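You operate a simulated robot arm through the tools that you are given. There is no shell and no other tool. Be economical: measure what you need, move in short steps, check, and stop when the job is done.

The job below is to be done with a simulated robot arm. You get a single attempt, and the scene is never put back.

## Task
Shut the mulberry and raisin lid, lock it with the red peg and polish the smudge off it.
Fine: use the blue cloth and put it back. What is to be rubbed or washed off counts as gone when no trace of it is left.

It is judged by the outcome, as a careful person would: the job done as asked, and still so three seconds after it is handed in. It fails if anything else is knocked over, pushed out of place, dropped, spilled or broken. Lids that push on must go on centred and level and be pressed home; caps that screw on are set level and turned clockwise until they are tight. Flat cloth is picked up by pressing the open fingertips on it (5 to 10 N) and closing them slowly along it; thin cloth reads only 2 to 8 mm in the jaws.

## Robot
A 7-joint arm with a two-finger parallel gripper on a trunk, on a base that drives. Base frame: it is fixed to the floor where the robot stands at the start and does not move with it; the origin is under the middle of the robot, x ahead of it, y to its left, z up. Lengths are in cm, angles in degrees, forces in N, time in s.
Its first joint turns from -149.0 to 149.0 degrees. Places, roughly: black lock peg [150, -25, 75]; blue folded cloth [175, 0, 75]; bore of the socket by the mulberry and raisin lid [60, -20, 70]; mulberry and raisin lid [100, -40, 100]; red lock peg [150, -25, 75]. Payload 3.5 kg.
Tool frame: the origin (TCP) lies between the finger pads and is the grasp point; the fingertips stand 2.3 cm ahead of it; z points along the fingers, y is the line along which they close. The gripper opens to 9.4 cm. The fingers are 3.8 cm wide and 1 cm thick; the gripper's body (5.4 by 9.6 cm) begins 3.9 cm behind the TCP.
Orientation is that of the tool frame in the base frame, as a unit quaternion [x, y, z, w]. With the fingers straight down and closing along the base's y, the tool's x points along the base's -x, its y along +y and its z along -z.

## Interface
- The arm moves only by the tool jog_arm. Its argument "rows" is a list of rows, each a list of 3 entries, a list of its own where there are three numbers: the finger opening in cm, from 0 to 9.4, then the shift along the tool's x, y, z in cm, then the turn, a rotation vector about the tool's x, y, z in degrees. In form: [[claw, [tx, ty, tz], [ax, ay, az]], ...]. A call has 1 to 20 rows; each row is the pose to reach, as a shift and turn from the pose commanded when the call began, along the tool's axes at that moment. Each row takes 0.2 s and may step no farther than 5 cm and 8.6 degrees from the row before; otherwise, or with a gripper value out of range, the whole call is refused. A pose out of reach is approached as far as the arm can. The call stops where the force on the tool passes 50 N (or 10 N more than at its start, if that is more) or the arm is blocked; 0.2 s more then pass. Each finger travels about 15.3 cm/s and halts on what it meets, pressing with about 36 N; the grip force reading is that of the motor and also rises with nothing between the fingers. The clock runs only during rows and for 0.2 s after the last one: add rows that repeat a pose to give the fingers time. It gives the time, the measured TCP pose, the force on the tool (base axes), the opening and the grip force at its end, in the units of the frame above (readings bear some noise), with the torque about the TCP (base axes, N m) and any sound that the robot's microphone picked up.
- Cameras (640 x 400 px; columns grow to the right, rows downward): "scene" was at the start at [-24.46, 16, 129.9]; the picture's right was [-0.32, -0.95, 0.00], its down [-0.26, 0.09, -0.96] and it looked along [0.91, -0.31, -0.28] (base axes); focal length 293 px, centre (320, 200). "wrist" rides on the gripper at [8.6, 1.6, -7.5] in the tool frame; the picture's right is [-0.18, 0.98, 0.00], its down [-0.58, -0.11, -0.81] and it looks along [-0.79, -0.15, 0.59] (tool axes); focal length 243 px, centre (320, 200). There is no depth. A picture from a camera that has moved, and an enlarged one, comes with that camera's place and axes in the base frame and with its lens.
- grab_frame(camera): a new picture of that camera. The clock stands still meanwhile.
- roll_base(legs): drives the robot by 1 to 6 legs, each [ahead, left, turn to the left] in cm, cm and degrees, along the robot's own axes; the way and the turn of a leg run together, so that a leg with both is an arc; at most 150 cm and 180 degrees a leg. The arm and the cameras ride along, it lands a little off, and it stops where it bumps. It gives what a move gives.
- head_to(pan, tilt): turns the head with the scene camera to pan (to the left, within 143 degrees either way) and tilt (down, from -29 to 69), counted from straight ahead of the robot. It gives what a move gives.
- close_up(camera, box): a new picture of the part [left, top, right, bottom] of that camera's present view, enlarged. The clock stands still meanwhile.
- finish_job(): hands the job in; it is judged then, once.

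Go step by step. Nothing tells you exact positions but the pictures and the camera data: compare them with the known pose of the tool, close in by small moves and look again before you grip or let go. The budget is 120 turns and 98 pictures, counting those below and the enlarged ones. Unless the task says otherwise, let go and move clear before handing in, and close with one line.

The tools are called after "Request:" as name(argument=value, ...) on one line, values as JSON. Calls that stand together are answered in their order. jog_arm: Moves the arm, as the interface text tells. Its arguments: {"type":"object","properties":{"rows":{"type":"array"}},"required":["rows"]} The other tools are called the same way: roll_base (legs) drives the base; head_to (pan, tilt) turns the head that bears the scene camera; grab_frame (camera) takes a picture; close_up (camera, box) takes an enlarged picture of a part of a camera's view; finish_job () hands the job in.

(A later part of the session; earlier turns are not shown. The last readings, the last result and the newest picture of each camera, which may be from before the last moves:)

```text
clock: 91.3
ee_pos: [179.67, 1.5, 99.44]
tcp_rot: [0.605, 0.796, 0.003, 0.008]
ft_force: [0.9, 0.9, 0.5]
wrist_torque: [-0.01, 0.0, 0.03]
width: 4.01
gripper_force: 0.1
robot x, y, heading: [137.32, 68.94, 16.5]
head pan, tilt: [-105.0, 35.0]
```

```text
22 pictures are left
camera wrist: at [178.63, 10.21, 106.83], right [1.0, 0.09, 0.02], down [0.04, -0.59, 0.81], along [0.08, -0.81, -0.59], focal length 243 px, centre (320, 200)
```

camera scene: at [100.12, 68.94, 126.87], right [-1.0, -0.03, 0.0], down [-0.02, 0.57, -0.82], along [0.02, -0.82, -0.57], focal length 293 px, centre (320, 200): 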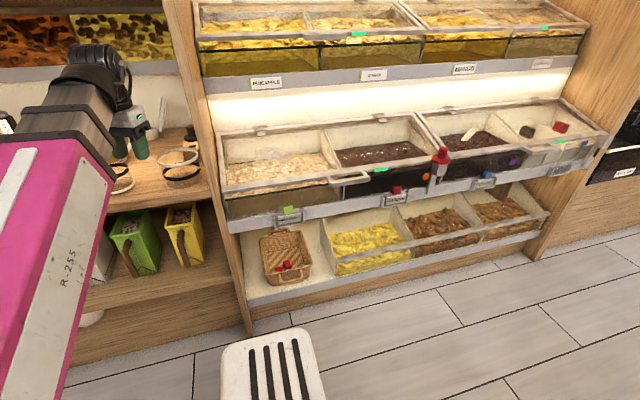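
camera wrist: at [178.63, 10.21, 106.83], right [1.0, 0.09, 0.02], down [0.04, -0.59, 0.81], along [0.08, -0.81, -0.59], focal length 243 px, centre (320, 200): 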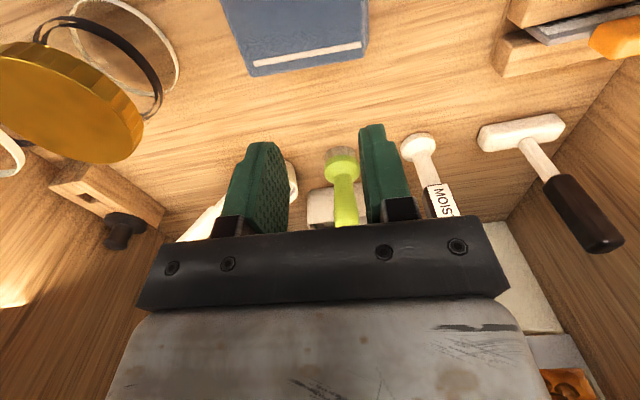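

The cloth is right below, centre about (178.6, 1.4), about 13 by 9 cm. I'll descend to just above it, jaws 7 cm open.

Request:
jog_arm(rows=[[5, [0, -1, 4], [0, 0, 0]], [6, [0, -1, 8], [0, 0, 0]], [7, [0, -1, 12], [0, 0, 0]], [7, [0, -1, 15], [0, 0, 0]], [7, [0, -1, 17], [0, 0, 0]], [7, [0, -1, 17.5], [0, 0, 0]]])

Request:
grab_frame(camera="wrist")

```text
clock: 92.3
ee_pos: [178.81, 1.04, 85.35]
tcp_rot: [0.606, 0.795, 0.001, 0.008]
ft_force: [-1.7, 6.0, 27.9]
wrist_torque: [0.22, 1.19, -0.16]
width: 6.96
gripper_force: 0.1
robot x, y, heading: [137.07, 69.15, 16.6]
head pan, tilt: [-105.0, 35.0]
stopped in row 5: the force on the tool passed its limit at 92 N (the readings are from after the stop); the commanded pose is now the measured one
```

```text
21 pictures are left
camera wrist: at [177.87, 9.8, 92.65], right [1.0, 0.08, 0.01], down [0.04, -0.58, 0.81], along [0.08, -0.81, -0.58], focal length 243 px, centre (320, 200)
```

wrist: 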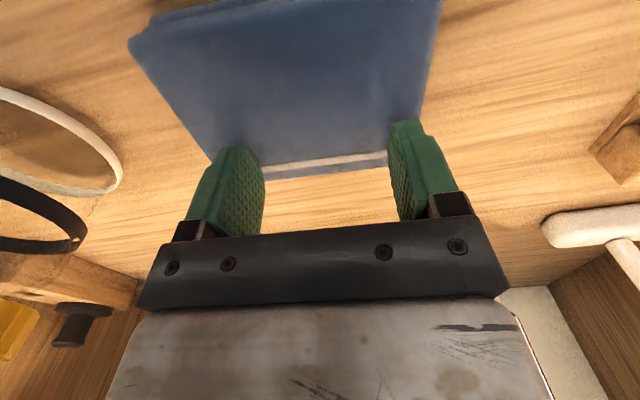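

The cloth's top is at z≈83 and I touched its back edge; the centre lies about 4.5 cm toward the corridor. Lift, shift, and press gently.

Request:
jog_arm(rows=[[7, [0, 0, -1.5], [0, 0, 0]], [7, [2, 0, -1.5], [0, 0, 0]], [7, [4.5, 0, -1.5], [0, 0, 0]], [7, [4.5, 0, -0.8], [0, 0, 0]], [7, [4.5, 0, -0.4], [0, 0, 0]], [7, [4.5, 0, -0.4], [0, 0, 0]]])

Request:
grab_frame(camera="wrist")

```text
clock: 93.7
ee_pos: [177.75, 5.11, 85.39]
tcp_rot: [0.605, 0.796, 0.002, 0.009]
ft_force: [0.5, -0.4, 0.5]
wrist_torque: [0.01, 0.0, -0.01]
width: 7.01
gripper_force: 0.1
robot x, y, heading: [137.35, 68.92, 16.7]
head pan, tilt: [-105.0, 35.0]
```

```text
20 pictures are left
camera wrist: at [176.64, 13.91, 92.82], right [1.0, 0.09, 0.01], down [0.04, -0.58, 0.81], along [0.08, -0.81, -0.58], focal length 243 px, centre (320, 200)
```

wrist: 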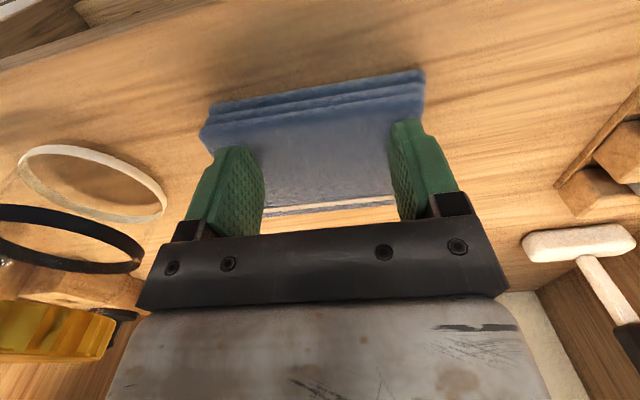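

Request:
jog_arm(rows=[[6.2, [0, 0, 0.2], [0, 0, 0]], [6.2, [0, 0, 0.4], [0, 0, 0]]])

```text
clock: 94.3
ee_pos: [177.68, 5.18, 85.28]
tcp_rot: [0.605, 0.796, 0.001, 0.009]
ft_force: [-1.9, -1.9, 36.7]
wrist_torque: [-0.02, 1.4, 0.0]
width: 6.3
gripper_force: 1.2
robot x, y, heading: [137.47, 69.21, 16.5]
head pan, tilt: [-105.0, 35.0]
```

All the load is on the left finger, so the tool is slightly tilted. I back off and level it.

Request:
jog_arm(rows=[[6.2, [0, 0, -0.35], [0.9, 0, 0]], [6.2, [0, 0, -0.2], [0.9, 0, 0]], [6.2, [0, 0, -0.2], [0.9, 0, 0]]])

```text
clock: 95.1
ee_pos: [177.73, 5.14, 85.22]
tcp_rot: [0.606, 0.796, -0.005, 0.004]
ft_force: [6.6, -5.9, 24.4]
wrist_torque: [0.13, -0.24, -0.08]
width: 6.26
gripper_force: 1.1
robot x, y, heading: [137.41, 68.94, 17.0]
head pan, tilt: [-105.0, 35.0]
```

Request:
jog_arm(rows=[[6.2, [0, 0, -0.14], [0, 0, 0]], [6.2, [0, 0, -0.14], [0, 0, 0]]])

```text
clock: 95.7
ee_pos: [177.63, 5.27, 85.33]
tcp_rot: [0.605, 0.796, -0.004, 0.004]
ft_force: [0.6, 0.1, 1.3]
wrist_torque: [0.02, -0.04, 0.02]
width: 6.25
gripper_force: 0.3
robot x, y, heading: [136.84, 68.27, 16.6]
head pan, tilt: [-105.0, 35.0]
```

Request:
jog_arm(rows=[[6.2, [0, 0, 0.08], [0, 0, 0]], [6.2, [0, 0, 0.08], [0, 0, 0]]])

```text
clock: 96.3
ee_pos: [177.61, 5.39, 85.27]
tcp_rot: [0.606, 0.796, -0.005, 0.003]
ft_force: [-0.3, 0.3, 1.3]
wrist_torque: [0.04, 0.02, 0.0]
width: 6.2
gripper_force: 0.0
robot x, y, heading: [137.27, 68.98, 16.6]
head pan, tilt: [-105.0, 35.0]
```

Request:
jog_arm(rows=[[6.2, [0, 0, 0.08], [0, 0, 0]], [6.2, [0, 0, 0.08], [0, 0, 0]]])

```text
clock: 96.9
ee_pos: [177.62, 5.3, 85.24]
tcp_rot: [0.605, 0.796, -0.004, 0.004]
ft_force: [1.8, 1.1, 11.5]
wrist_torque: [0.27, -0.08, 0.03]
width: 6.22
gripper_force: 0.1
robot x, y, heading: [137.02, 68.84, 16.9]
head pan, tilt: [-105.0, 35.0]
```

Request:
jog_arm(rows=[[6.0, [0, 0, -0.03], [0, 0, 0]], [5.6, [0, 0, -0.03], [0, 0, 0]], [5.2, [0, 0, -0.03], [0, 0, 0]], [4.8, [0, 0, -0.03], [0, 0, 0]], [4.4, [0, 0, -0.03], [0, 0, 0]], [4.0, [0, 0, -0.03], [0, 0, 0]], [3.6, [0, 0, -0.03], [0, 0, 0]], [3.2, [0, 0, -0.03], [0, 0, 0]], [2.8, [0, 0, -0.03], [0, 0, 0]], [2.4, [0, 0, -0.03], [0, 0, 0]], [2.0, [0, 0, -0.03], [0, 0, 0]], [1.6, [0, 0, -0.03], [0, 0, 0]], [1.2, [0, 0, -0.03], [0, 0, 0]], [0.8, [0, 0, -0.03], [0, 0, 0]], [0.4, [0, 0, -0.03], [0, 0, 0]], [0, [0, 0, -0.03], [0, 0, 0]], [0, [0, 0, -0.03], [0, 0, 0]]])

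Request:
grab_frame(camera="wrist")

```text
clock: 100.5
ee_pos: [177.71, 5.27, 85.2]
tcp_rot: [0.605, 0.796, -0.005, 0.003]
ft_force: [0.0, 0.8, 12.4]
wrist_torque: [0.24, 0.03, 0.03]
width: 0.0
gripper_force: 36.0
robot x, y, heading: [137.32, 69.03, 16.5]
head pan, tilt: [-105.0, 35.0]
```

```text
19 pictures are left
camera wrist: at [176.76, 14.08, 92.62], right [1.0, 0.08, 0.0], down [0.05, -0.58, 0.81], along [0.07, -0.81, -0.58], focal length 243 px, centre (320, 200)
```

wrist: 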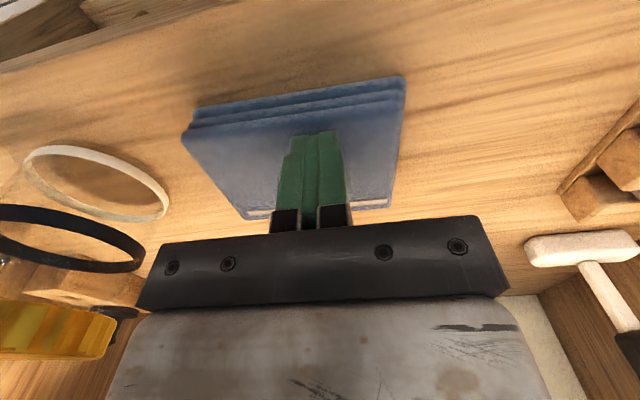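

The jaws closed empty: the cloth only slid under them. I'll try again with a smaller opening, steadier force and slower closing.

Request:
jog_arm(rows=[[0, [0.0, 0, -0.6], [0, 0, 0]], [2, [0.5, -0.3, -0.6], [0, 0, 0]], [4, [0.5, -0.3, -0.6], [0, 0, 0]], [5, [0.5, -0.3, -0.6], [0, 0, 0]], [5, [0.5, -0.3, -0.3], [0, 0, 0]], [5, [0.5, -0.3, -0.05], [0, 0, 0]], [5, [0.5, -0.3, -0.05], [0, 0, 0]]])

```text
clock: 102.1
ee_pos: [177.23, 5.62, 85.28]
tcp_rot: [0.606, 0.795, -0.005, 0.005]
ft_force: [0.4, 0.4, 3.5]
wrist_torque: [0.07, -0.06, 0.03]
width: 4.99
gripper_force: 0.0
robot x, y, heading: [137.08, 68.96, 17.1]
head pan, tilt: [-105.0, 35.0]
```

Request:
jog_arm(rows=[[5, [0, 0, -0.05], [0, 0.8, 0]], [5, [0, 0, 0.0], [0, 0.8, 0]], [5, [0, 0, 0.03], [0, 0.8, 0]], [5, [0, 0, 0.03], [0, 0.8, 0]]])

```text
clock: 103.1
ee_pos: [177.26, 5.79, 85.32]
tcp_rot: [0.605, 0.796, 0.0, -0.002]
ft_force: [0.9, -3.7, 7.0]
wrist_torque: [-0.12, -0.15, -0.05]
width: 4.99
gripper_force: 0.2
robot x, y, heading: [136.94, 69.36, 16.7]
head pan, tilt: [-105.0, 35.0]
```

Pressing at 7 N, level. Closing slowly.

Request:
jog_arm(rows=[[4.8, [0, 0, 0.02], [0, 0, 0]], [4.6, [0, 0, 0.02], [0, 0, 0]], [4.4, [0, 0, 0.02], [0, 0, 0]], [4.2, [0, 0, 0.02], [0, 0, 0]], [4.0, [0, 0, 0.02], [0, 0, 0]], [3.8, [0, 0, 0.02], [0, 0, 0]], [3.6, [0, 0, 0.02], [0, 0, 0]], [3.4, [0, 0, 0.02], [0, 0, 0]], [3.2, [0, 0, 0.02], [0, 0, 0]], [3.0, [0, 0, 0.02], [0, 0, 0]]])

```text
clock: 105.3
ee_pos: [177.09, 5.75, 85.32]
tcp_rot: [0.605, 0.796, -0.002, -0.001]
ft_force: [3.3, 1.1, 22.5]
wrist_torque: [-0.1, -0.22, 0.02]
width: 3.61
gripper_force: 6.9
robot x, y, heading: [136.9, 69.0, 16.9]
head pan, tilt: [-105.0, 35.0]
```

The cloth is bunching between the tips (jaws held at 3.6 cm). I ease up slightly and continue closing.

Request:
jog_arm(rows=[[2.9, [0, 0, -0.1], [0, 0, 0]], [2.7, [0, 0, -0.12], [0, 0, 0]], [2.5, [0, 0, -0.12], [0, 0, 0]], [2.3, [0, 0, -0.12], [0, 0, 0]], [2.1, [0, 0, -0.12], [0, 0, 0]], [1.9, [0, 0, -0.12], [0, 0, 0]], [1.7, [0, 0, -0.12], [0, 0, 0]], [1.5, [0, 0, -0.12], [0, 0, 0]]])

```text
clock: 107.1
ee_pos: [177.13, 5.58, 85.31]
tcp_rot: [0.605, 0.796, 0.0, -0.003]
ft_force: [0.8, 0.0, 1.3]
wrist_torque: [-0.03, -0.06, 0.04]
width: 1.54
gripper_force: 0.5
robot x, y, heading: [137.61, 68.67, 16.9]
head pan, tilt: [-105.0, 35.0]
```

The force dropped away, so it likely slipped. I'll reopen and repeat, adjusting more finely.

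Request:
jog_arm(rows=[[1.5, [0, 0, -0.5], [0, 0, 0]], [3, [0, 0, -0.5], [0, 0, 0]], [5, [0, 0, -0.5], [0, 0, 0]], [5, [0, 0, -0.2], [0, 0, 0]], [5, [0, 0, 0.05], [0, 0, 0]], [5, [0, 0, 0.1], [0, 0, 0]], [5, [0, 0, 0.1], [0, 0, 0]]])

Request:
grab_frame(camera="wrist")

```text
clock: 108.7
ee_pos: [177.22, 5.76, 85.11]
tcp_rot: [0.606, 0.796, -0.001, -0.002]
ft_force: [-9.4, -1.2, 23.6]
wrist_torque: [-0.15, 0.02, -0.13]
width: 4.99
gripper_force: 0.0
robot x, y, heading: [137.11, 69.04, 16.8]
head pan, tilt: [-105.0, 35.0]
```

```text
18 pictures are left
camera wrist: at [176.4, 14.37, 92.71], right [1.0, 0.08, 0.0], down [0.05, -0.59, 0.81], along [0.07, -0.8, -0.59], focal length 243 px, centre (320, 200)
```

wrist: 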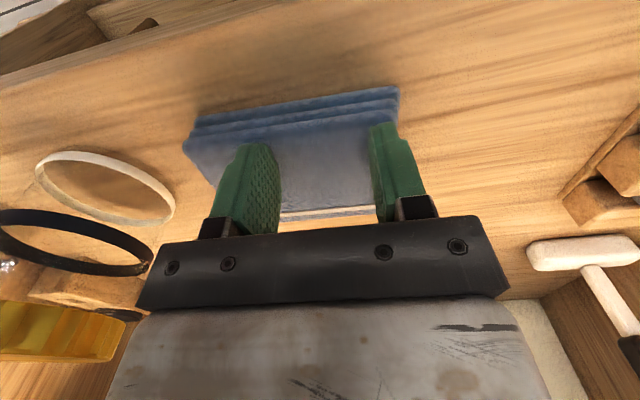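

The right finger was right at the cloth's edge. I'll shift 1.4 cm to centre on it and press again.

Request:
jog_arm(rows=[[5, [0, 0, -0.6], [0, 0, 0]], [5, [0, -1.4, -0.6], [0, 0, 0]], [5, [0, -1.4, -0.3], [0, 0, 0]], [5, [0, -1.4, -0.12], [0, 0, 0]], [5, [0, -1.4, -0.12], [0, 0, 0]]])

```text
clock: 109.9
ee_pos: [175.93, 5.27, 85.48]
tcp_rot: [0.605, 0.796, -0.001, -0.002]
ft_force: [0.8, 0.2, 0.7]
wrist_torque: [0.01, -0.01, 0.0]
width: 5.01
gripper_force: 0.0
robot x, y, heading: [137.61, 68.87, 16.6]
head pan, tilt: [-105.0, 35.0]
```

Request:
jog_arm(rows=[[5, [0, 0, 0.15], [0, 0, 0]], [5, [0, 0, 0.15], [0, 0, 0]]])

```text
clock: 110.5
ee_pos: [175.82, 5.29, 85.34]
tcp_rot: [0.605, 0.796, 0.0, -0.002]
ft_force: [-0.6, -0.4, -0.5]
wrist_torque: [-0.03, 0.0, -0.02]
width: 5.01
gripper_force: 0.0
robot x, y, heading: [137.04, 68.87, 16.7]
head pan, tilt: [-105.0, 35.0]
```

Request:
jog_arm(rows=[[5, [0, 0, 0.12], [0, 0, 0]], [5, [0, 0, 0.12], [0, 0, 0]]])

```text
clock: 111.1
ee_pos: [175.97, 5.29, 85.28]
tcp_rot: [0.606, 0.796, 0.0, -0.001]
ft_force: [-3.2, -1.4, 23.3]
wrist_torque: [-0.09, -0.12, -0.06]
width: 4.96
gripper_force: 0.0
robot x, y, heading: [137.12, 69.02, 16.6]
head pan, tilt: [-105.0, 35.0]
```

Request:
jog_arm(rows=[[4.9, [0, 0, -0.07], [0, 0, 0]], [4.7, [0, 0, -0.07], [0, 0, 0]], [4.5, [0, 0, -0.07], [0, 0, 0]], [4.3, [0, 0, -0.07], [0, 0, 0]]])

```text
clock: 112.1
ee_pos: [175.96, 5.3, 85.18]
tcp_rot: [0.605, 0.796, 0.0, -0.002]
ft_force: [3.5, 1.0, 18.9]
wrist_torque: [-0.08, -0.28, 0.03]
width: 4.79
gripper_force: 5.1
robot x, y, heading: [137.34, 69.03, 16.9]
head pan, tilt: [-105.0, 35.0]
```

Request:
jog_arm(rows=[[4.2, [0, 0, -0.06], [0, 0, 0]], [4.0, [0, 0, -0.06], [0, 0, 0]], [3.8, [0, 0, -0.06], [0, 0, 0]]])

```text
clock: 112.9
ee_pos: [175.83, 5.39, 85.33]
tcp_rot: [0.605, 0.796, 0.0, -0.002]
ft_force: [3.0, 1.6, 7.3]
wrist_torque: [0.0, -0.2, 0.05]
width: 4.01
gripper_force: 2.2
robot x, y, heading: [137.5, 69.12, 16.8]
head pan, tilt: [-105.0, 35.0]
```

Now 7 N with the tips dragging the cloth. Continue closing.

Request:
jog_arm(rows=[[3.6, [0, 0, 0], [0, 0, 0]], [3.4, [0, 0, 0], [0, 0, 0]], [3.2, [0, 0, 0], [0, 0, 0]], [3.0, [0, 0, 0], [0, 0, 0]], [2.8, [0, 0, 0], [0, 0, 0]], [2.6, [0, 0, 0], [0, 0, 0]]])

```text
clock: 114.3
ee_pos: [175.84, 5.22, 85.24]
tcp_rot: [0.605, 0.796, -0.001, -0.002]
ft_force: [1.6, -0.4, 2.9]
wrist_torque: [0.03, -0.06, 0.01]
width: 2.69
gripper_force: 0.7
robot x, y, heading: [137.04, 68.7, 16.8]
head pan, tilt: [-105.0, 35.0]
```

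Request:
jog_arm(rows=[[2.5, [0, 0, 0.06], [0, 0, 0]], [2.3, [0, 0, 0.06], [0, 0, 0]], [2.1, [0, 0, 0.06], [0, 0, 0]], [1.9, [0, 0, 0.06], [0, 0, 0]]])

```text
clock: 115.3
ee_pos: [175.85, 5.29, 85.33]
tcp_rot: [0.606, 0.795, -0.001, -0.001]
ft_force: [2.9, -0.8, 10.9]
wrist_torque: [-0.08, -0.14, 0.06]
width: 2.15
gripper_force: 2.7
robot x, y, heading: [137.1, 69.04, 16.7]
head pan, tilt: [-105.0, 35.0]
```

Request:
jog_arm(rows=[[1.8, [0, 0, 0], [0, 0, 0]], [1.6, [0, 0, 0], [0, 0, 0]], [1.4, [0, 0, 0], [0, 0, 0]], [1.2, [0, 0, 0], [0, 0, 0]], [1.0, [0, 0, 0], [0, 0, 0]], [0.8, [0, 0, 0], [0, 0, 0]], [0.6, [0, 0, 0], [0, 0, 0]], [0.4, [0, 0, 0], [0, 0, 0]], [0.2, [0, 0, 0], [0, 0, 0]], [0, [0, 0, 0], [0, 0, 0]], [0, [0, 0, 0], [0, 0, 0]]])

Request:
grab_frame(camera="wrist")

```text
clock: 117.7
ee_pos: [175.82, 5.35, 85.27]
tcp_rot: [0.605, 0.796, 0.0, -0.002]
ft_force: [1.2, 1.6, 11.7]
wrist_torque: [-0.1, -0.07, 0.05]
width: 0.04
gripper_force: 35.3
robot x, y, heading: [137.02, 68.93, 16.6]
head pan, tilt: [-105.0, 35.0]
```

```text
17 pictures are left
camera wrist: at [175.03, 14.06, 92.74], right [1.0, 0.08, 0.0], down [0.05, -0.59, 0.81], along [0.07, -0.8, -0.59], focal length 243 px, centre (320, 200)
```

wrist: 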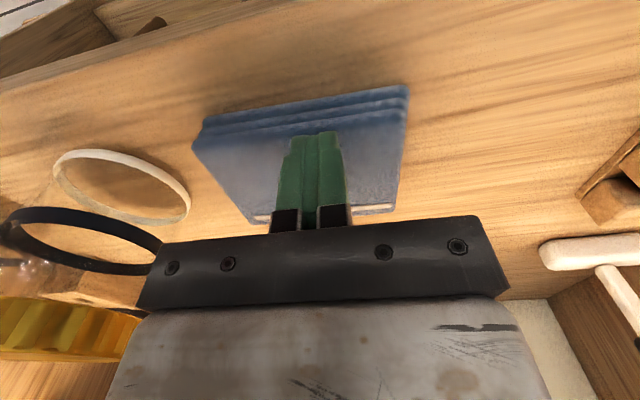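

The cloth behaves as a firm folded pad about 10.5 × 8.4 cm and doesn't gather, so I'll instead grip it by its front and back edges (8.4 cm < 9.4). I lift, open fully and turn 90°.

Request:
jog_arm(rows=[[0, [0, 0, -3], [0, 0, 0]], [3, [0, 0, -6], [0, 0, 8]], [6, [-0.5, 0, -9], [0, 0, 16]], [9.4, [-1, -0.5, -10], [0, 0, 24]], [9.4, [-1.7, -1, -10], [0, 0, 32]], [9.4, [-1.7, -1, -10], [0, 0, 40]], [9.4, [-1.7, -1, -10], [0, 0, 48]], [9.4, [-1.7, -1, -10], [0, 0, 56]], [9.4, [-1.7, -1, -10], [0, 0, 64]], [9.4, [-1.7, -1, -10], [0, 0, 72]], [9.4, [-1.7, -1, -10], [0, 0, 80]], [9.4, [-1.7, -1, -10], [0, 0, 88]], [9.4, [-1.7, -1, -10], [0, 0, 93]], [9.4, [-1.7, -1, -10], [0, 0, 93]]])

Request:
grab_frame(camera="wrist")

```text
clock: 120.7
ee_pos: [175.38, 3.22, 95.23]
tcp_rot: [0.994, 0.108, -0.002, -0.001]
ft_force: [-0.3, -0.3, -0.1]
wrist_torque: [-0.01, 0.0, -0.03]
width: 9.41
gripper_force: 0.0
robot x, y, heading: [137.57, 69.33, 16.9]
head pan, tilt: [-105.0, 35.0]
```

```text
16 pictures are left
camera wrist: at [184.1, 3.53, 102.6], right [0.03, -1.0, 0.0], down [-0.59, -0.02, 0.81], along [-0.81, -0.02, -0.59], focal length 243 px, centre (320, 200)
```

wrist: 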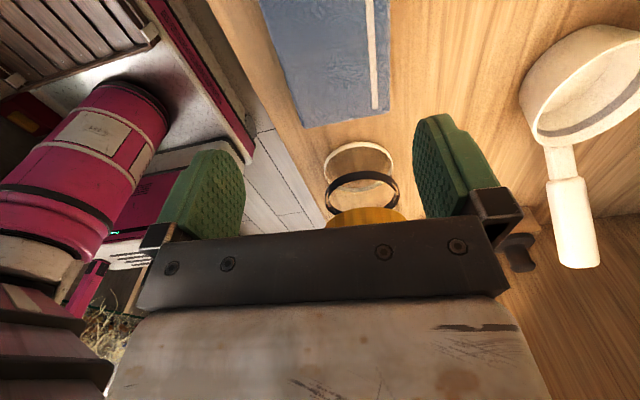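

The pad spans v -42 to -50 (8.2 cm). I adjust 0.8 cm and 2°, then descend astride it.

Request:
jog_arm(rows=[[9.4, [0, 0.8, 2], [0, 0, -2]], [9.4, [0, 0.8, 5], [0, 0, -2]], [9.4, [0, 0.8, 7.5], [0, 0, -2]], [9.4, [0, 0.8, 8.5], [0, 0, -2]], [9.4, [0, 0.8, 8.5], [0, 0, -2]]])

Request:
grab_frame(camera="wrist")

```text
clock: 121.9
ee_pos: [175.79, 2.49, 86.75]
tcp_rot: [0.992, 0.126, -0.002, -0.001]
ft_force: [-0.4, -0.1, 0.0]
wrist_torque: [-0.01, 0.0, 0.0]
width: 9.39
gripper_force: 0.1
robot x, y, heading: [137.1, 69.0, 16.6]
head pan, tilt: [-105.0, 35.0]
```

```text
15 pictures are left
camera wrist: at [184.46, 3.04, 94.12], right [0.07, -1.0, 0.0], down [-0.59, -0.04, 0.81], along [-0.81, -0.05, -0.59], focal length 243 px, centre (320, 200)
```

wrist: 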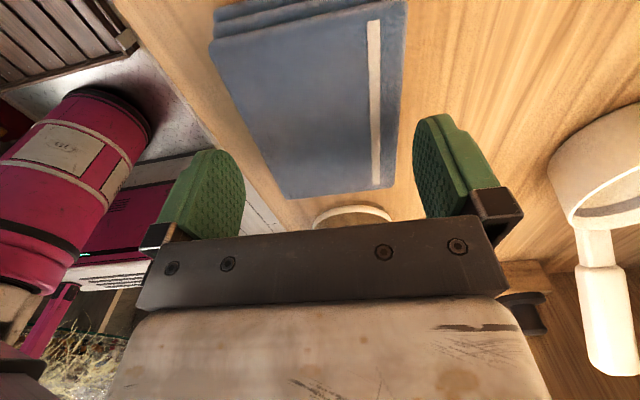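

Well centred. Down the last bit and close on it.

Request:
jog_arm(rows=[[9.4, [0, 0.1, 0.8], [0, 0, 0]], [9.4, [0, 0.1, 1.4], [0, 0, 0]], [9.4, [0, 0.1, 1.9], [0, 0, 0]], [9.4, [0, 0.1, 2.3], [0, 0, 0]], [9.4, [0, 0.1, 2.3], [0, 0, 0]]])

```text
clock: 123.1
ee_pos: [175.72, 2.39, 84.34]
tcp_rot: [0.992, 0.126, -0.002, 0.0]
ft_force: [0.1, -0.7, -0.3]
wrist_torque: [0.03, 0.01, 0.02]
width: 9.38
gripper_force: 0.1
robot x, y, heading: [137.32, 68.71, 16.5]
head pan, tilt: [-105.0, 35.0]
```

Request:
jog_arm(rows=[[9.4, [0, 0, 0.3], [0, 0, 0]], [9.4, [0, 0, 0.6], [0, 0, 0]], [9.4, [0, 0, 0.6], [0, 0, 0]]])

Request:
close_up(camera="wrist", box=[140, 0, 520, 240])

```text
clock: 123.9
ee_pos: [175.7, 2.44, 83.75]
tcp_rot: [0.992, 0.125, -0.002, 0.0]
ft_force: [0.0, -0.6, -0.4]
wrist_torque: [-0.02, -0.01, 0.0]
width: 9.39
gripper_force: 0.1
robot x, y, heading: [137.26, 69.2, 16.7]
head pan, tilt: [-105.0, 35.0]
```

```text
1.67 times, centred on (330, 120) of wrist
camera zoom: at [184.3, 3.04, 91.11], right [0.07, -1.0, 0.0], down [-0.59, -0.04, 0.81], along [-0.81, -0.05, -0.59], focal length 404 px, centre (303, 333)
```

zoom: 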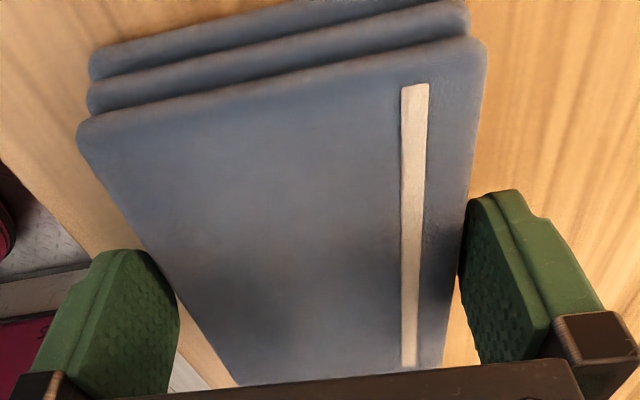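

Three-layer pad, fingers astride it with the bottom layer below the tips. Closing.

Request:
jog_arm(rows=[[9, [0, 0, 0], [0, 0, 0]], [8.6, [0, 0, 0], [0, 0, 0]], [8.2, [0, 0, 0], [0, 0, 0]], [7.8, [0, 0, 0], [0, 0, 0]], [7.4, [0, 0, 0], [0, 0, 0]], [7.0, [0, 0, 0], [0, 0, 0]], [6.5, [0, 0, 0], [0, 0, 0]], [6, [0, 0, 0], [0, 0, 0]]])

```text
clock: 125.7
ee_pos: [175.55, 2.49, 83.7]
tcp_rot: [0.992, 0.126, -0.002, 0.0]
ft_force: [0.4, -0.9, -0.4]
wrist_torque: [0.02, -0.01, -0.02]
width: 8.39
gripper_force: 35.9
robot x, y, heading: [137.09, 69.36, 16.5]
head pan, tilt: [-105.0, 35.0]
```

Held at 8.4 cm with full grip. Lift and check.

Request:
jog_arm(rows=[[6, [0, 0, -1], [0, 0, 0]], [6, [0, 0, -3], [0, 0, 0]], [6, [0, 0, -6], [0, 0, 0]], [6, [0, 0, -10], [0, 0, 0]], [6, [0, 0, -14], [0, 0, 0]], [6, [0, 0, -17], [0, 0, 0]], [6, [0, 0, -17], [0, 0, 0]]])

Request:
grab_frame(camera="wrist")

```text
clock: 127.3
ee_pos: [175.41, 2.23, 101.03]
tcp_rot: [0.992, 0.126, -0.002, -0.001]
ft_force: [0.1, 0.0, -0.8]
wrist_torque: [-0.03, -0.01, 0.0]
width: 8.38
gripper_force: 36.0
robot x, y, heading: [137.18, 68.83, 16.7]
head pan, tilt: [-105.0, 35.0]
```

```text
13 pictures are left
camera wrist: at [184.07, 2.78, 108.42], right [0.07, -1.0, 0.0], down [-0.59, -0.04, 0.81], along [-0.81, -0.05, -0.59], focal length 243 px, centre (320, 200)
```

wrist: 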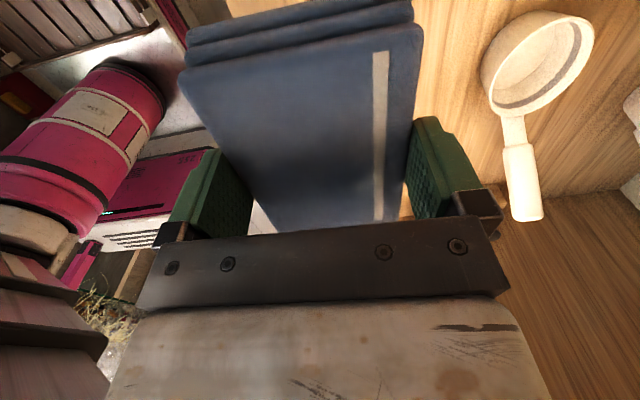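

The pad is held well. I withdraw to the corridor and drive back to the mulberry pane.

Request:
jog_arm(rows=[[6, [0, -3, 0], [0, 0, 0]], [6, [0, -6, 0], [0, 0, 0]], [6, [0, -9, 0], [0, 0, 0]], [6, [0, -12, 0], [0, 0, 0]], [6, [0, -15, 0], [0, 0, 0]], [6, [0, -17, 0], [0, 0, 0]], [6, [0, -17, 0], [0, 0, 0]]])

Request:
roll_base(legs=[[-48, 0, 0]])

Request:
head_to(pan=-70, tilt=30)

Request:
grab_frame(camera="scene")

```text
clock: 128.9
ee_pos: [171.2, 19.02, 100.45]
tcp_rot: [0.992, 0.126, -0.002, -0.001]
ft_force: [0.1, 0.3, -1.1]
wrist_torque: [0.03, -0.02, -0.01]
width: 8.38
gripper_force: 36.4
robot x, y, heading: [137.46, 69.2, 16.7]
head pan, tilt: [-105.0, 35.0]
```

```text
clock: 131.7
ee_pos: [126.33, 5.55, 100.64]
tcp_rot: [0.992, 0.125, -0.003, 0.0]
ft_force: [-0.2, 0.2, -0.2]
wrist_torque: [0.02, 0.0, -0.03]
width: 8.4
gripper_force: 35.9
robot x, y, heading: [92.51, 55.39, 16.5]
head pan, tilt: [-105.0, 35.0]
```

```text
clock: 132.7
ee_pos: [126.33, 5.62, 100.59]
tcp_rot: [0.992, 0.125, -0.002, 0.0]
ft_force: [-0.4, -0.3, -0.2]
wrist_torque: [-0.01, -0.01, 0.01]
width: 8.38
gripper_force: 36.4
robot x, y, heading: [92.44, 55.84, 16.4]
head pan, tilt: [-70.0, 30.0]
```

```text
12 pictures are left
camera scene: at [60.53, 57.19, 127.65], right [-0.8, -0.59, 0.0], down [-0.3, 0.4, -0.87], along [0.52, -0.7, -0.5], focal length 293 px, centre (320, 200)
```

scene: 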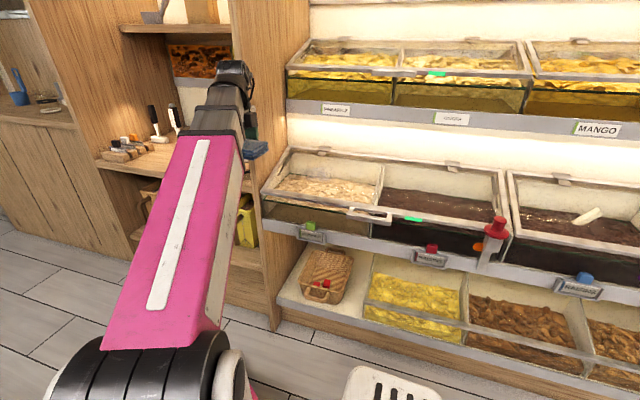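

Request:
close_up(camera="scene", box=[255, 140, 415, 240])

```text
4.00 times, centred on (335, 190) of scene
camera zoom: at [60.53, 57.19, 127.65], right [-0.8, -0.59, 0.0], down [-0.3, 0.4, -0.87], along [0.52, -0.7, -0.5], focal length 1170 px, centre (260, 240)
```

zoom: 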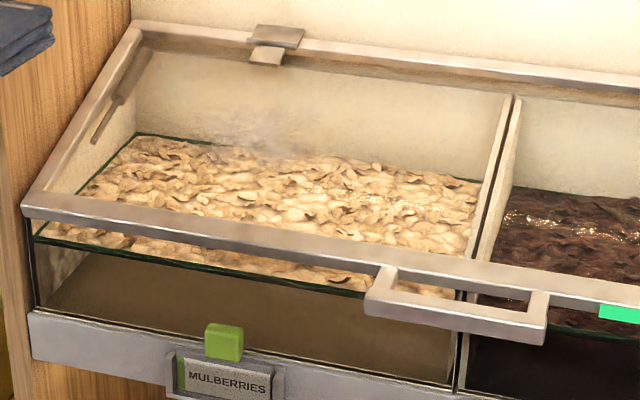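

The smudge shows as a grey haze about 10 × 6 cm, centred around u≈108, v≈-52 on the sloping pane. I bring the pad above it and tilt it to the pane's slope (~18°).

Request:
jog_arm(rows=[[6, [-3, 2, 0.5], [0, 0, 0]], [6, [-6.5, 4, 1], [0, 0, 0]], [6, [-10, 6, 1.5], [0, 0, 0]], [6, [-13, 9, 2], [-3, 0, 0]], [6, [-14.4, 12.5, 3], [-6, 0, 0]], [6, [-14.4, 16, 4], [-9, 0, 0]], [6, [-14.4, 19, 5], [-12, 0, -1]], [6, [-14.4, 20.9, 6], [-15, 0, -1.7]], [6, [-14.4, 20.9, 7], [-17.7, 0, -1.7]], [6, [-14.4, 20.9, 8], [-17.7, 0, -1.7]], [6, [-14.4, 20.9, 8], [-17.7, 0, -1.7]]])

Request:
close_up(camera="scene", box=[235, 90, 415, 240])

```text
clock: 135.1
ee_pos: [117.67, -18.21, 92.56]
tcp_rot: [0.979, 0.137, 0.018, 0.152]
ft_force: [0.3, 0.5, -0.9]
wrist_torque: [0.0, 0.01, 0.04]
width: 8.38
gripper_force: 36.2
robot x, y, heading: [92.77, 55.77, 16.6]
head pan, tilt: [-70.0, 30.0]
```

```text
2.67 times, centred on (325, 165) of scene
camera zoom: at [60.54, 57.19, 127.65], right [-0.8, -0.6, 0.0], down [-0.3, 0.4, -0.87], along [0.52, -0.7, -0.5], focal length 780 px, centre (307, 293)
```

zoom: 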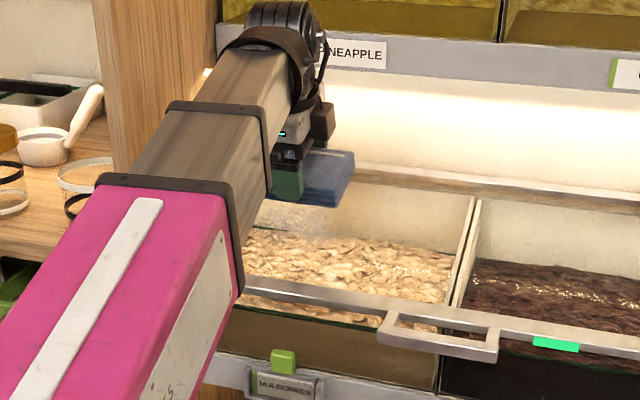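

Request:
jog_arm(rows=[[6, [0, -0.5, 2], [0, 0, 0]], [6, [0, -0.8, 4], [0, 0, 0]], [6, [0, -0.8, 5], [0, 0, 0]], [6, [0, -0.8, 5.5], [0, 0, 0]], [6, [0, -0.8, 5.5], [0, 0, 0]]])

```text
clock: 136.3
ee_pos: [117.79, -19.33, 87.16]
tcp_rot: [0.979, 0.138, 0.017, 0.152]
ft_force: [0.8, -1.0, -0.5]
wrist_torque: [-0.02, 0.01, 0.01]
width: 8.37
gripper_force: 35.5
robot x, y, heading: [92.81, 55.38, 16.6]
head pan, tilt: [-70.0, 30.0]
```

Request:
jog_arm(rows=[[6, [0, 0, 0.4], [0, 0, 0]], [6, [0, 0, 0.8], [0, 0, 0]], [6, [0, 0, 1.1], [0, 0, 0]], [6, [0, 0, 1.1], [0, 0, 0]]])

```text
clock: 137.3
ee_pos: [117.93, -19.54, 86.12]
tcp_rot: [0.979, 0.138, 0.018, 0.152]
ft_force: [-5.0, 9.0, 31.7]
wrist_torque: [-0.13, -0.54, 0.14]
width: 8.37
gripper_force: 35.6
robot x, y, heading: [92.63, 55.56, 16.6]
head pan, tilt: [-70.0, 30.0]
```

Even contact with the pane at about 33 N, with the normal matching the tilt. I ease to a lighter pressure and rub in strokes.

Request:
jog_arm(rows=[[6, [1, 0, -0.1], [0, 0, 0]], [6, [2.5, 0, -0.1], [0, 0, 0]], [6, [4, 0, -0.1], [0, 0, 0]], [6, [2.5, 0, -0.1], [0, 0, 0]], [6, [1, 0, -0.1], [0, 0, 0]], [6, [-0.5, 0, -0.1], [0, 0, 0]], [6, [-2, 0, -0.1], [0, 0, 0]], [6, [-3.5, 0, -0.1], [0, 0, 0]], [6, [-5, 0, -0.1], [0, 0, 0]], [6, [-5, -1.5, -0.1], [0, 0, 0]], [6, [-3.5, -1.5, -0.1], [0, 0, 0]], [6, [-2, -1.5, -0.1], [0, 0, 0]], [6, [-0.5, -1.5, -0.1], [0, 0, 0]], [6, [1, -1.5, -0.1], [0, 0, 0]], [6, [2.5, -1.5, -0.1], [0, 0, 0]], [6, [4, -1.5, -0.1], [0, 0, 0]], [6, [2.5, -1, -0.1], [0, 0, 0]], [6, [1, -0.5, -0.1], [0, 0, 0]], [6, [0, 0, -0.1], [0, 0, 0]]])

```text
clock: 141.3
ee_pos: [117.9, -19.43, 86.18]
tcp_rot: [0.979, 0.138, 0.017, 0.15]
ft_force: [0.4, 0.1, -0.9]
wrist_torque: [0.03, -0.02, 0.0]
width: 8.38
gripper_force: 36.1
robot x, y, heading: [92.2, 55.8, 16.7]
head pan, tilt: [-70.0, 30.0]
```

The pressure vanished there, so I press a little more and repeat the strokes, covering more depth.

Request:
jog_arm(rows=[[6, [0, 0, 0.12], [0, 0, 0]], [6, [1.5, 0, 0.12], [0, 0, 0]], [6, [3, 0, 0.12], [0, 0, 0]], [6, [4, 0, 0.12], [0, 0, 0]], [6, [2.5, 0, 0.12], [0, 0, 0]], [6, [1, 0, 0.12], [0, 0, 0]], [6, [-0.5, 0, 0.12], [0, 0, 0]], [6, [-2, 0, 0.12], [0, 0, 0]], [6, [-3.5, 0, 0.12], [0, 0, 0]], [6, [-5, 0, 0.12], [0, 0, 0]], [6, [-5, -2, 0.12], [0, 0, 0]], [6, [-3.5, -2, 0.12], [0, 0, 0]], [6, [-2, -2, 0.12], [0, 0, 0]], [6, [-0.5, -2, 0.12], [0, 0, 0]], [6, [1, -2, 0.12], [0, 0, 0]], [6, [2.5, -2, 0.12], [0, 0, 0]], [6, [4, -2, 0.12], [0, 0, 0]], [6, [2.5, -1, 0.12], [0, 0, 0]], [6, [1, 0, 0.12], [0, 0, 0]], [6, [0, 0, 0.12], [0, 0, 0]]])

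```text
clock: 145.5
ee_pos: [118.04, -19.38, 86.02]
tcp_rot: [0.979, 0.138, 0.017, 0.152]
ft_force: [-0.5, -0.2, -0.8]
wrist_torque: [0.01, 0.0, 0.0]
width: 8.4
gripper_force: 35.8
robot x, y, heading: [92.43, 55.59, 16.8]
head pan, tilt: [-70.0, 30.0]
```

Request:
jog_arm(rows=[[6, [0, 0, 0.15], [0, 0, 0]], [6, [0, 0, 0.3], [0, 0, 0]], [6, [0, 0, 0.3], [0, 0, 0]]])

Request:
close_up(camera="scene", box=[275, 120, 395, 220])

```text
clock: 146.3
ee_pos: [118.09, -19.45, 86.06]
tcp_rot: [0.978, 0.138, 0.018, 0.153]
ft_force: [-4.4, 12.2, 46.7]
wrist_torque: [0.52, -0.13, 0.08]
width: 8.39
gripper_force: 36.3
robot x, y, heading: [92.42, 55.54, 16.7]
head pan, tilt: [-70.0, 30.0]
```

```text
4.00 times, centred on (335, 170) of scene
camera zoom: at [60.48, 57.35, 127.64], right [-0.8, -0.6, 0.0], down [-0.3, 0.4, -0.87], along [0.52, -0.7, -0.5], focal length 1170 px, centre (260, 320)
```

zoom: 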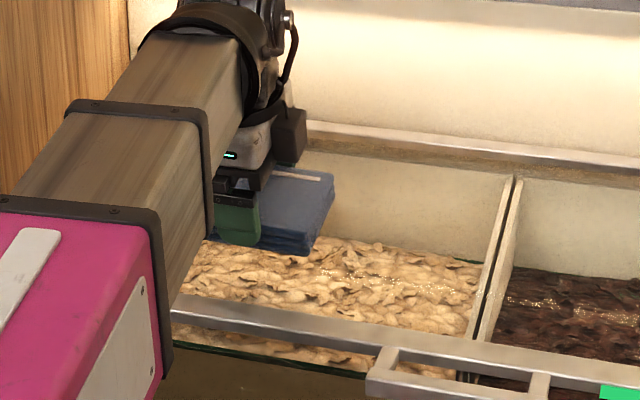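

Contact is firm again. I repeat the strokes at medium pressure.

Request:
jog_arm(rows=[[6, [0, 0, -0.1], [0, 0, 0]], [6, [1.5, 0, -0.1], [0, 0, 0]], [6, [3, 0, -0.1], [0, 0, 0]], [6, [4.5, 0, -0.1], [0, 0, 0]], [6, [3, 0, -0.1], [0, 0, 0]], [6, [1.5, 0, -0.1], [0, 0, 0]], [6, [0, 0, -0.1], [0, 0, 0]], [6, [-1.5, 0, -0.1], [0, 0, 0]], [6, [-3, 0, -0.1], [0, 0, 0]], [6, [-4.5, 0, -0.1], [0, 0, 0]]])

```text
clock: 148.5
ee_pos: [113.51, -20.7, 85.72]
tcp_rot: [0.979, 0.138, 0.017, 0.151]
ft_force: [1.2, 0.0, -0.6]
wrist_torque: [-0.03, -0.01, -0.02]
width: 8.43
gripper_force: 35.8
robot x, y, heading: [92.34, 55.7, 16.5]
head pan, tilt: [-70.0, 30.0]
```

The pad seems to creep up in the grip when pressed hard, so I'll press more lightly and in small increments.

Request:
jog_arm(rows=[[6, [0, 0, 0.1], [0, 0, 0]], [6, [0, 0, 0.2], [0, 0, 0]], [6, [0, 0, 0.2], [0, 0, 0]]])

```text
clock: 149.3
ee_pos: [113.63, -20.77, 85.74]
tcp_rot: [0.978, 0.138, 0.018, 0.152]
ft_force: [-3.0, 4.4, 21.4]
wrist_torque: [0.16, -0.61, 0.12]
width: 8.41
gripper_force: 35.7
robot x, y, heading: [92.66, 55.77, 16.7]
head pan, tilt: [-70.0, 30.0]
```

Request:
jog_arm(rows=[[6, [1.2, 0, 0], [0, 0.5, 0]], [6, [2.4, 0, 0], [0, 0.7, 0]], [6, [3.6, 0, 0], [0, 0.7, 0]], [6, [4.8, 0, 0], [0, 0.7, 0]], [6, [6, 0, 0], [0, 0.7, 0]], [6, [7.2, 0, 0], [0, 0.7, 0]], [6, [8.4, 0, 0], [0, 0.7, 0]]])

```text
clock: 150.9
ee_pos: [121.77, -18.35, 85.61]
tcp_rot: [0.978, 0.139, 0.024, 0.151]
ft_force: [-17.0, 7.8, 35.3]
wrist_torque: [-0.1, 0.09, 0.01]
width: 8.4
gripper_force: 36.1
robot x, y, heading: [92.38, 55.51, 16.5]
head pan, tilt: [-70.0, 30.0]
```

Now it rubs evenly (35 N normal, 17 N drag). Strokes back, and with shifts in depth.

Request:
jog_arm(rows=[[6, [-1.2, 0, -0.03], [0, 0, 0]], [6, [-2.4, 0, -0.03], [0, 0, 0]], [6, [-3.6, 0, -0.03], [0, 0, 0]], [6, [-4.8, 0, -0.03], [0, 0, 0]], [6, [-6, 0, -0.03], [0, 0, 0]], [6, [-7.2, 0, -0.03], [0, 0, 0]], [6, [-8.4, 0, -0.03], [0, 0, 0]], [6, [-8.4, -1.5, -0.03], [0, 0, 0]], [6, [-7.2, -1.8, -0.03], [0, 0, 0]], [6, [-6, -1.8, -0.03], [0, 0, 0]], [6, [-4.8, -1.8, -0.03], [0, 0, 0]], [6, [-3.6, -1.8, -0.03], [0, 0, 0]], [6, [-2.4, -1.8, -0.03], [0, 0, 0]], [6, [-1.2, -1.8, -0.03], [0, 0, 0]], [6, [0, -1.8, -0.03], [0, 0, 0]]])

```text
clock: 154.1
ee_pos: [121.3, -16.97, 85.14]
tcp_rot: [0.978, 0.139, 0.023, 0.151]
ft_force: [-4.0, 1.4, 8.3]
wrist_torque: [-0.18, -0.02, 0.06]
width: 8.4
gripper_force: 36.4
robot x, y, heading: [92.23, 55.8, 16.3]
head pan, tilt: [-70.0, 30.0]
```

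Request:
jog_arm(rows=[[6, [-1.2, 0, 0.07], [0, 0, 0]], [6, [-2.4, 0, 0.07], [0, 0, 0]], [6, [-3.6, 0, 0.07], [0, 0, 0]], [6, [-4.8, 0, 0.07], [0, 0, 0]], [6, [-6, 0, 0.07], [0, 0, 0]], [6, [-7.2, 0, 0.07], [0, 0, 0]], [6, [-8.4, 0, 0.07], [0, 0, 0]], [6, [-8.4, 1.5, 0.07], [0, 0, 0]], [6, [-8.4, 3, 0.07], [0, 0, 0]], [6, [-7.2, 3.6, 0.07], [0, 0, 0]], [6, [-6, 3.6, 0.07], [0, 0, 0]], [6, [-4.8, 3.6, 0.07], [0, 0, 0]], [6, [-3.6, 3.6, 0.07], [0, 0, 0]], [6, [-2.4, 3.6, 0.07], [0, 0, 0]], [6, [-1.2, 3.6, 0.07], [0, 0, 0]], [6, [0, 3.6, 0.07], [0, 0, 0]]])

```text
clock: 157.5
ee_pos: [122.34, -19.99, 86.29]
tcp_rot: [0.978, 0.14, 0.024, 0.15]
ft_force: [-1.7, 0.7, 4.2]
wrist_torque: [-0.21, 0.1, -0.13]
width: 8.42
gripper_force: 35.5
robot x, y, heading: [92.28, 55.76, 16.3]
head pan, tilt: [-70.0, 30.0]
```

Lift and look at the pane.

Request:
jog_arm(rows=[[6, [0, 0, -2], [0, 0, 0]], [6, [-1, -1, -5], [0, 0, 0]], [6, [-1, -4, -8], [3, 0, 0]], [6, [-1, -8, -9], [6, 0, 0]], [6, [-1, -12, -9], [9, 0, 0]], [6, [-1, -16, -9], [12, 0, 0]], [6, [0, -20, -8], [15, 0, 0]], [6, [2, -23, -7], [17, 0, 0]], [6, [2, -23, -7], [17, 0, 0]]])

Request:
close_up(camera="scene", box=[255, 140, 415, 240])

```text
clock: 159.5
ee_pos: [117.14, 3.5, 85.29]
tcp_rot: [0.99, 0.141, 0.003, 0.004]
ft_force: [-0.4, -0.3, -0.7]
wrist_torque: [-0.01, -0.01, -0.01]
width: 8.41
gripper_force: 35.5
robot x, y, heading: [92.54, 55.71, 16.3]
head pan, tilt: [-70.0, 30.0]
```

```text
4.00 times, centred on (335, 190) of scene
camera zoom: at [60.53, 57.19, 127.65], right [-0.8, -0.6, 0.0], down [-0.3, 0.4, -0.87], along [0.52, -0.7, -0.5], focal length 1170 px, centre (260, 240)
```

zoom: 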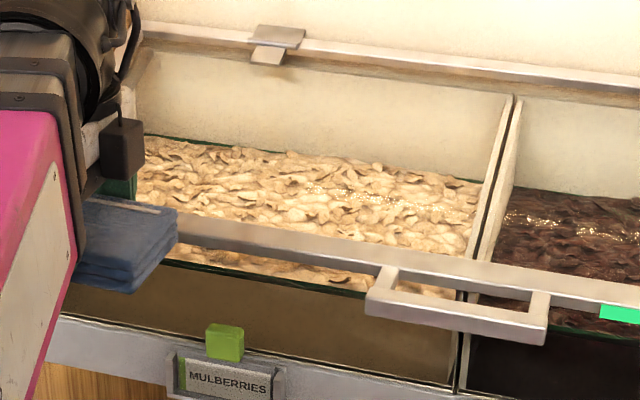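

The pane looks clean from here. I raise the pad, drive back to the shelf and check the pane again from the other side.

Request:
jog_arm(rows=[[6, [1, -1, -4], [0, 0, 0]], [6, [2, -1, -8], [0, 0, 0]], [6, [4, -1, -12], [0, 0, 0]], [6, [6, -1, -15], [0, 0, 0]], [6, [6, -1, -15], [0, 0, 0]]])

Request:
roll_base(legs=[[47, 0, 0]])

Request:
head_to(pan=-105, tilt=35)

Request:
close_up(camera="scene", box=[190, 90, 390, 215])

```text
clock: 160.7
ee_pos: [122.53, 6.35, 100.48]
tcp_rot: [0.99, 0.141, 0.004, 0.004]
ft_force: [-0.1, -0.6, -0.3]
wrist_torque: [0.0, 0.01, 0.02]
width: 8.38
gripper_force: 35.9
robot x, y, heading: [92.81, 55.94, 16.3]
head pan, tilt: [-70.0, 30.0]
```

```text
clock: 163.5
ee_pos: [166.79, 19.11, 100.46]
tcp_rot: [0.991, 0.134, 0.003, 0.004]
ft_force: [-0.5, 0.7, 0.0]
wrist_torque: [0.0, -0.01, 0.01]
width: 8.4
gripper_force: 35.8
robot x, y, heading: [137.45, 68.19, 16.0]
head pan, tilt: [-70.0, 30.0]
```

```text
clock: 164.5
ee_pos: [166.71, 19.08, 100.57]
tcp_rot: [0.991, 0.134, 0.003, 0.004]
ft_force: [-0.1, -0.6, -0.3]
wrist_torque: [-0.01, 0.02, -0.02]
width: 8.4
gripper_force: 36.1
robot x, y, heading: [137.21, 69.02, 15.7]
head pan, tilt: [-105.0, 35.0]
```

```text
3.20 times, centred on (290, 152) of scene
camera zoom: at [100.23, 69.14, 126.88], right [-1.0, -0.02, 0.0], down [-0.01, 0.57, -0.82], along [0.01, -0.82, -0.57], focal length 936 px, centre (416, 352)
```

zoom: 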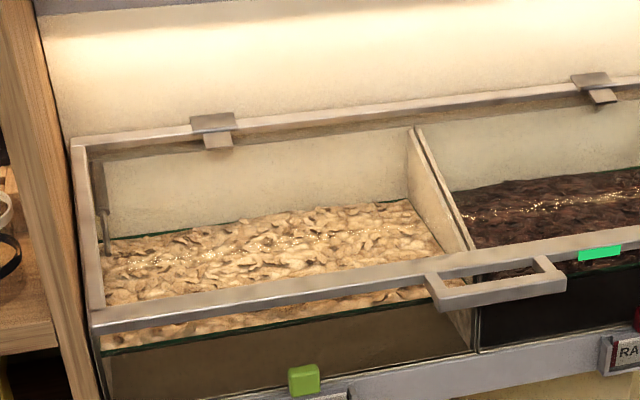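

The pane is clean from this side too. Now I put the pad back where it lay, about (177.4, 2.9).

Request:
jog_arm(rows=[[6, [2, 3, 0], [0, 0, 0]], [6, [4, 6.5, 0], [0, 0, 0]], [6, [6, 10, 0], [0, 0, 0]], [6, [6, 14, 0], [0, 0, 0]], [6, [6, 17, 0], [0, 0, 0]], [6, [6, 18.5, 1], [0, 0, 0]], [6, [6, 18.5, 5], [0, 0, 0]], [6, [6, 18.5, 9], [0, 0, 0]], [6, [6, 18.5, 12], [0, 0, 0]], [6, [6, 18.5, 14.5], [0, 0, 0]], [6, [6, 18.5, 14.5], [0, 0, 0]]])

Request:
grab_frame(camera="wrist")

```text
clock: 166.9
ee_pos: [177.68, 2.66, 86.09]
tcp_rot: [0.991, 0.135, 0.003, 0.004]
ft_force: [0.3, 0.4, -0.4]
wrist_torque: [-0.01, -0.01, 0.01]
width: 8.43
gripper_force: 35.5
robot x, y, heading: [137.11, 68.21, 15.8]
head pan, tilt: [-105.0, 35.0]
```

```text
6 pictures are left
camera wrist: at [186.2, 3.47, 93.65], right [0.09, -1.0, 0.01], down [-0.59, -0.04, 0.8], along [-0.8, -0.07, -0.6], focal length 243 px, centre (320, 200)
```

wrist: 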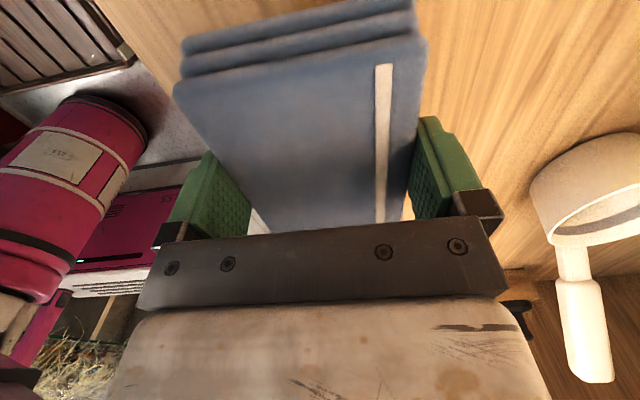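

Request:
jog_arm(rows=[[6, [0, 0, 0.7], [0, 0, 0]], [6, [0, 0, 1.4], [0, 0, 0]], [6, [0, 0, 2.0], [0, 0, 0]], [6, [0, 0, 2.3], [0, 0, 0]], [6, [0, 0, 2.3], [0, 0, 0]]])

```text
clock: 168.1
ee_pos: [177.41, 2.62, 83.84]
tcp_rot: [0.991, 0.135, 0.002, 0.005]
ft_force: [-0.2, -0.1, -0.4]
wrist_torque: [0.02, -0.01, 0.02]
width: 8.42
gripper_force: 36.1
robot x, y, heading: [137.56, 68.57, 15.8]
head pan, tilt: [-105.0, 35.0]
```

Request:
jog_arm(rows=[[6, [0, 0, 0.2], [0, 0, 0]], [6, [0, 0, 0.4], [0, 0, 0]], [6, [0, 0, 0.4], [0, 0, 0]]])

```text
clock: 168.9
ee_pos: [177.4, 2.62, 83.56]
tcp_rot: [0.991, 0.134, 0.003, 0.004]
ft_force: [-0.4, 0.4, -0.7]
wrist_torque: [0.01, 0.0, -0.02]
width: 8.4
gripper_force: 36.2
robot x, y, heading: [137.05, 68.62, 16.0]
head pan, tilt: [-105.0, 35.0]
```

Request:
jog_arm(rows=[[6, [0, 0, 0.2], [0, 0, 0]], [6, [0, 0, 0.4], [0, 0, 0]], [6, [0, 0, 0.4], [0, 0, 0]]])

```text
clock: 169.7
ee_pos: [177.45, 2.61, 83.25]
tcp_rot: [0.991, 0.135, 0.003, 0.004]
ft_force: [0.2, 0.2, 0.5]
wrist_torque: [0.05, 0.06, -0.01]
width: 8.42
gripper_force: 36.2
robot x, y, heading: [137.45, 68.71, 16.0]
head pan, tilt: [-105.0, 35.0]
```

Request:
jog_arm(rows=[[6, [0, 0, 0.1], [0, 0, 0]], [6, [0, 0, 0.2], [0, 0, 0]], [6, [0, 0, 0.2], [0, 0, 0]]])

```text
clock: 170.5
ee_pos: [177.53, 2.69, 82.97]
tcp_rot: [0.991, 0.135, 0.002, 0.005]
ft_force: [-2.7, -3.4, 18.1]
wrist_torque: [0.45, 1.08, 0.18]
width: 8.41
gripper_force: 36.1
robot x, y, heading: [137.29, 68.56, 15.6]
head pan, tilt: [-105.0, 35.0]
```

The pad touches the shelf. I let go, open fully and rise.

Request:
jog_arm(rows=[[8.6, [0, 0, -0.1], [0, 0, 0]], [8.8, [0, 0, -0.1], [0, 0, 0]], [9.2, [0, 0, -0.1], [0, 0, 0]], [9.4, [0, 0, -0.1], [0, 0, 0]], [9.4, [0, 0, -0.1], [0, 0, 0]], [9.4, [0, 0, -1.5], [0, 0, 0]], [9.4, [0, 0, -4], [0, 0, 0]], [9.4, [0, 0, -8], [0, 0, 0]], [9.4, [0, 0, -12], [0, 0, 0]], [9.4, [0, 0, -16], [0, 0, 0]], [9.4, [0, 0, -16], [0, 0, 0]]])

Request:
grab_frame(camera="wrist")

```text
clock: 172.9
ee_pos: [177.63, 2.8, 99.22]
tcp_rot: [0.991, 0.134, 0.003, 0.004]
ft_force: [0.1, 0.0, 0.5]
wrist_torque: [-0.02, 0.01, -0.02]
width: 9.42
gripper_force: 0.1
robot x, y, heading: [137.51, 68.75, 15.8]
head pan, tilt: [-105.0, 35.0]
```

```text
5 pictures are left
camera wrist: at [186.13, 3.68, 106.65], right [0.09, -1.0, 0.01], down [-0.59, -0.04, 0.8], along [-0.8, -0.07, -0.6], focal length 243 px, centre (320, 200)
```

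wrist: 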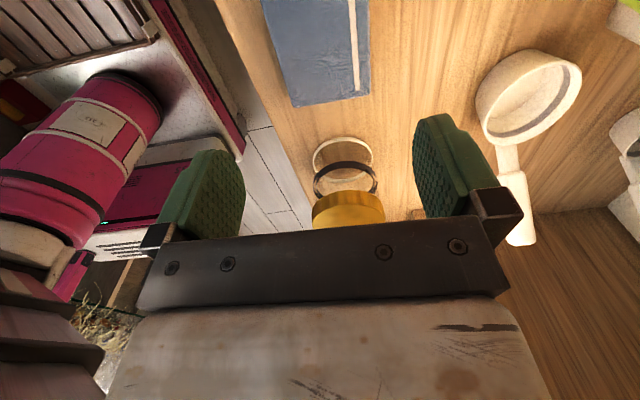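

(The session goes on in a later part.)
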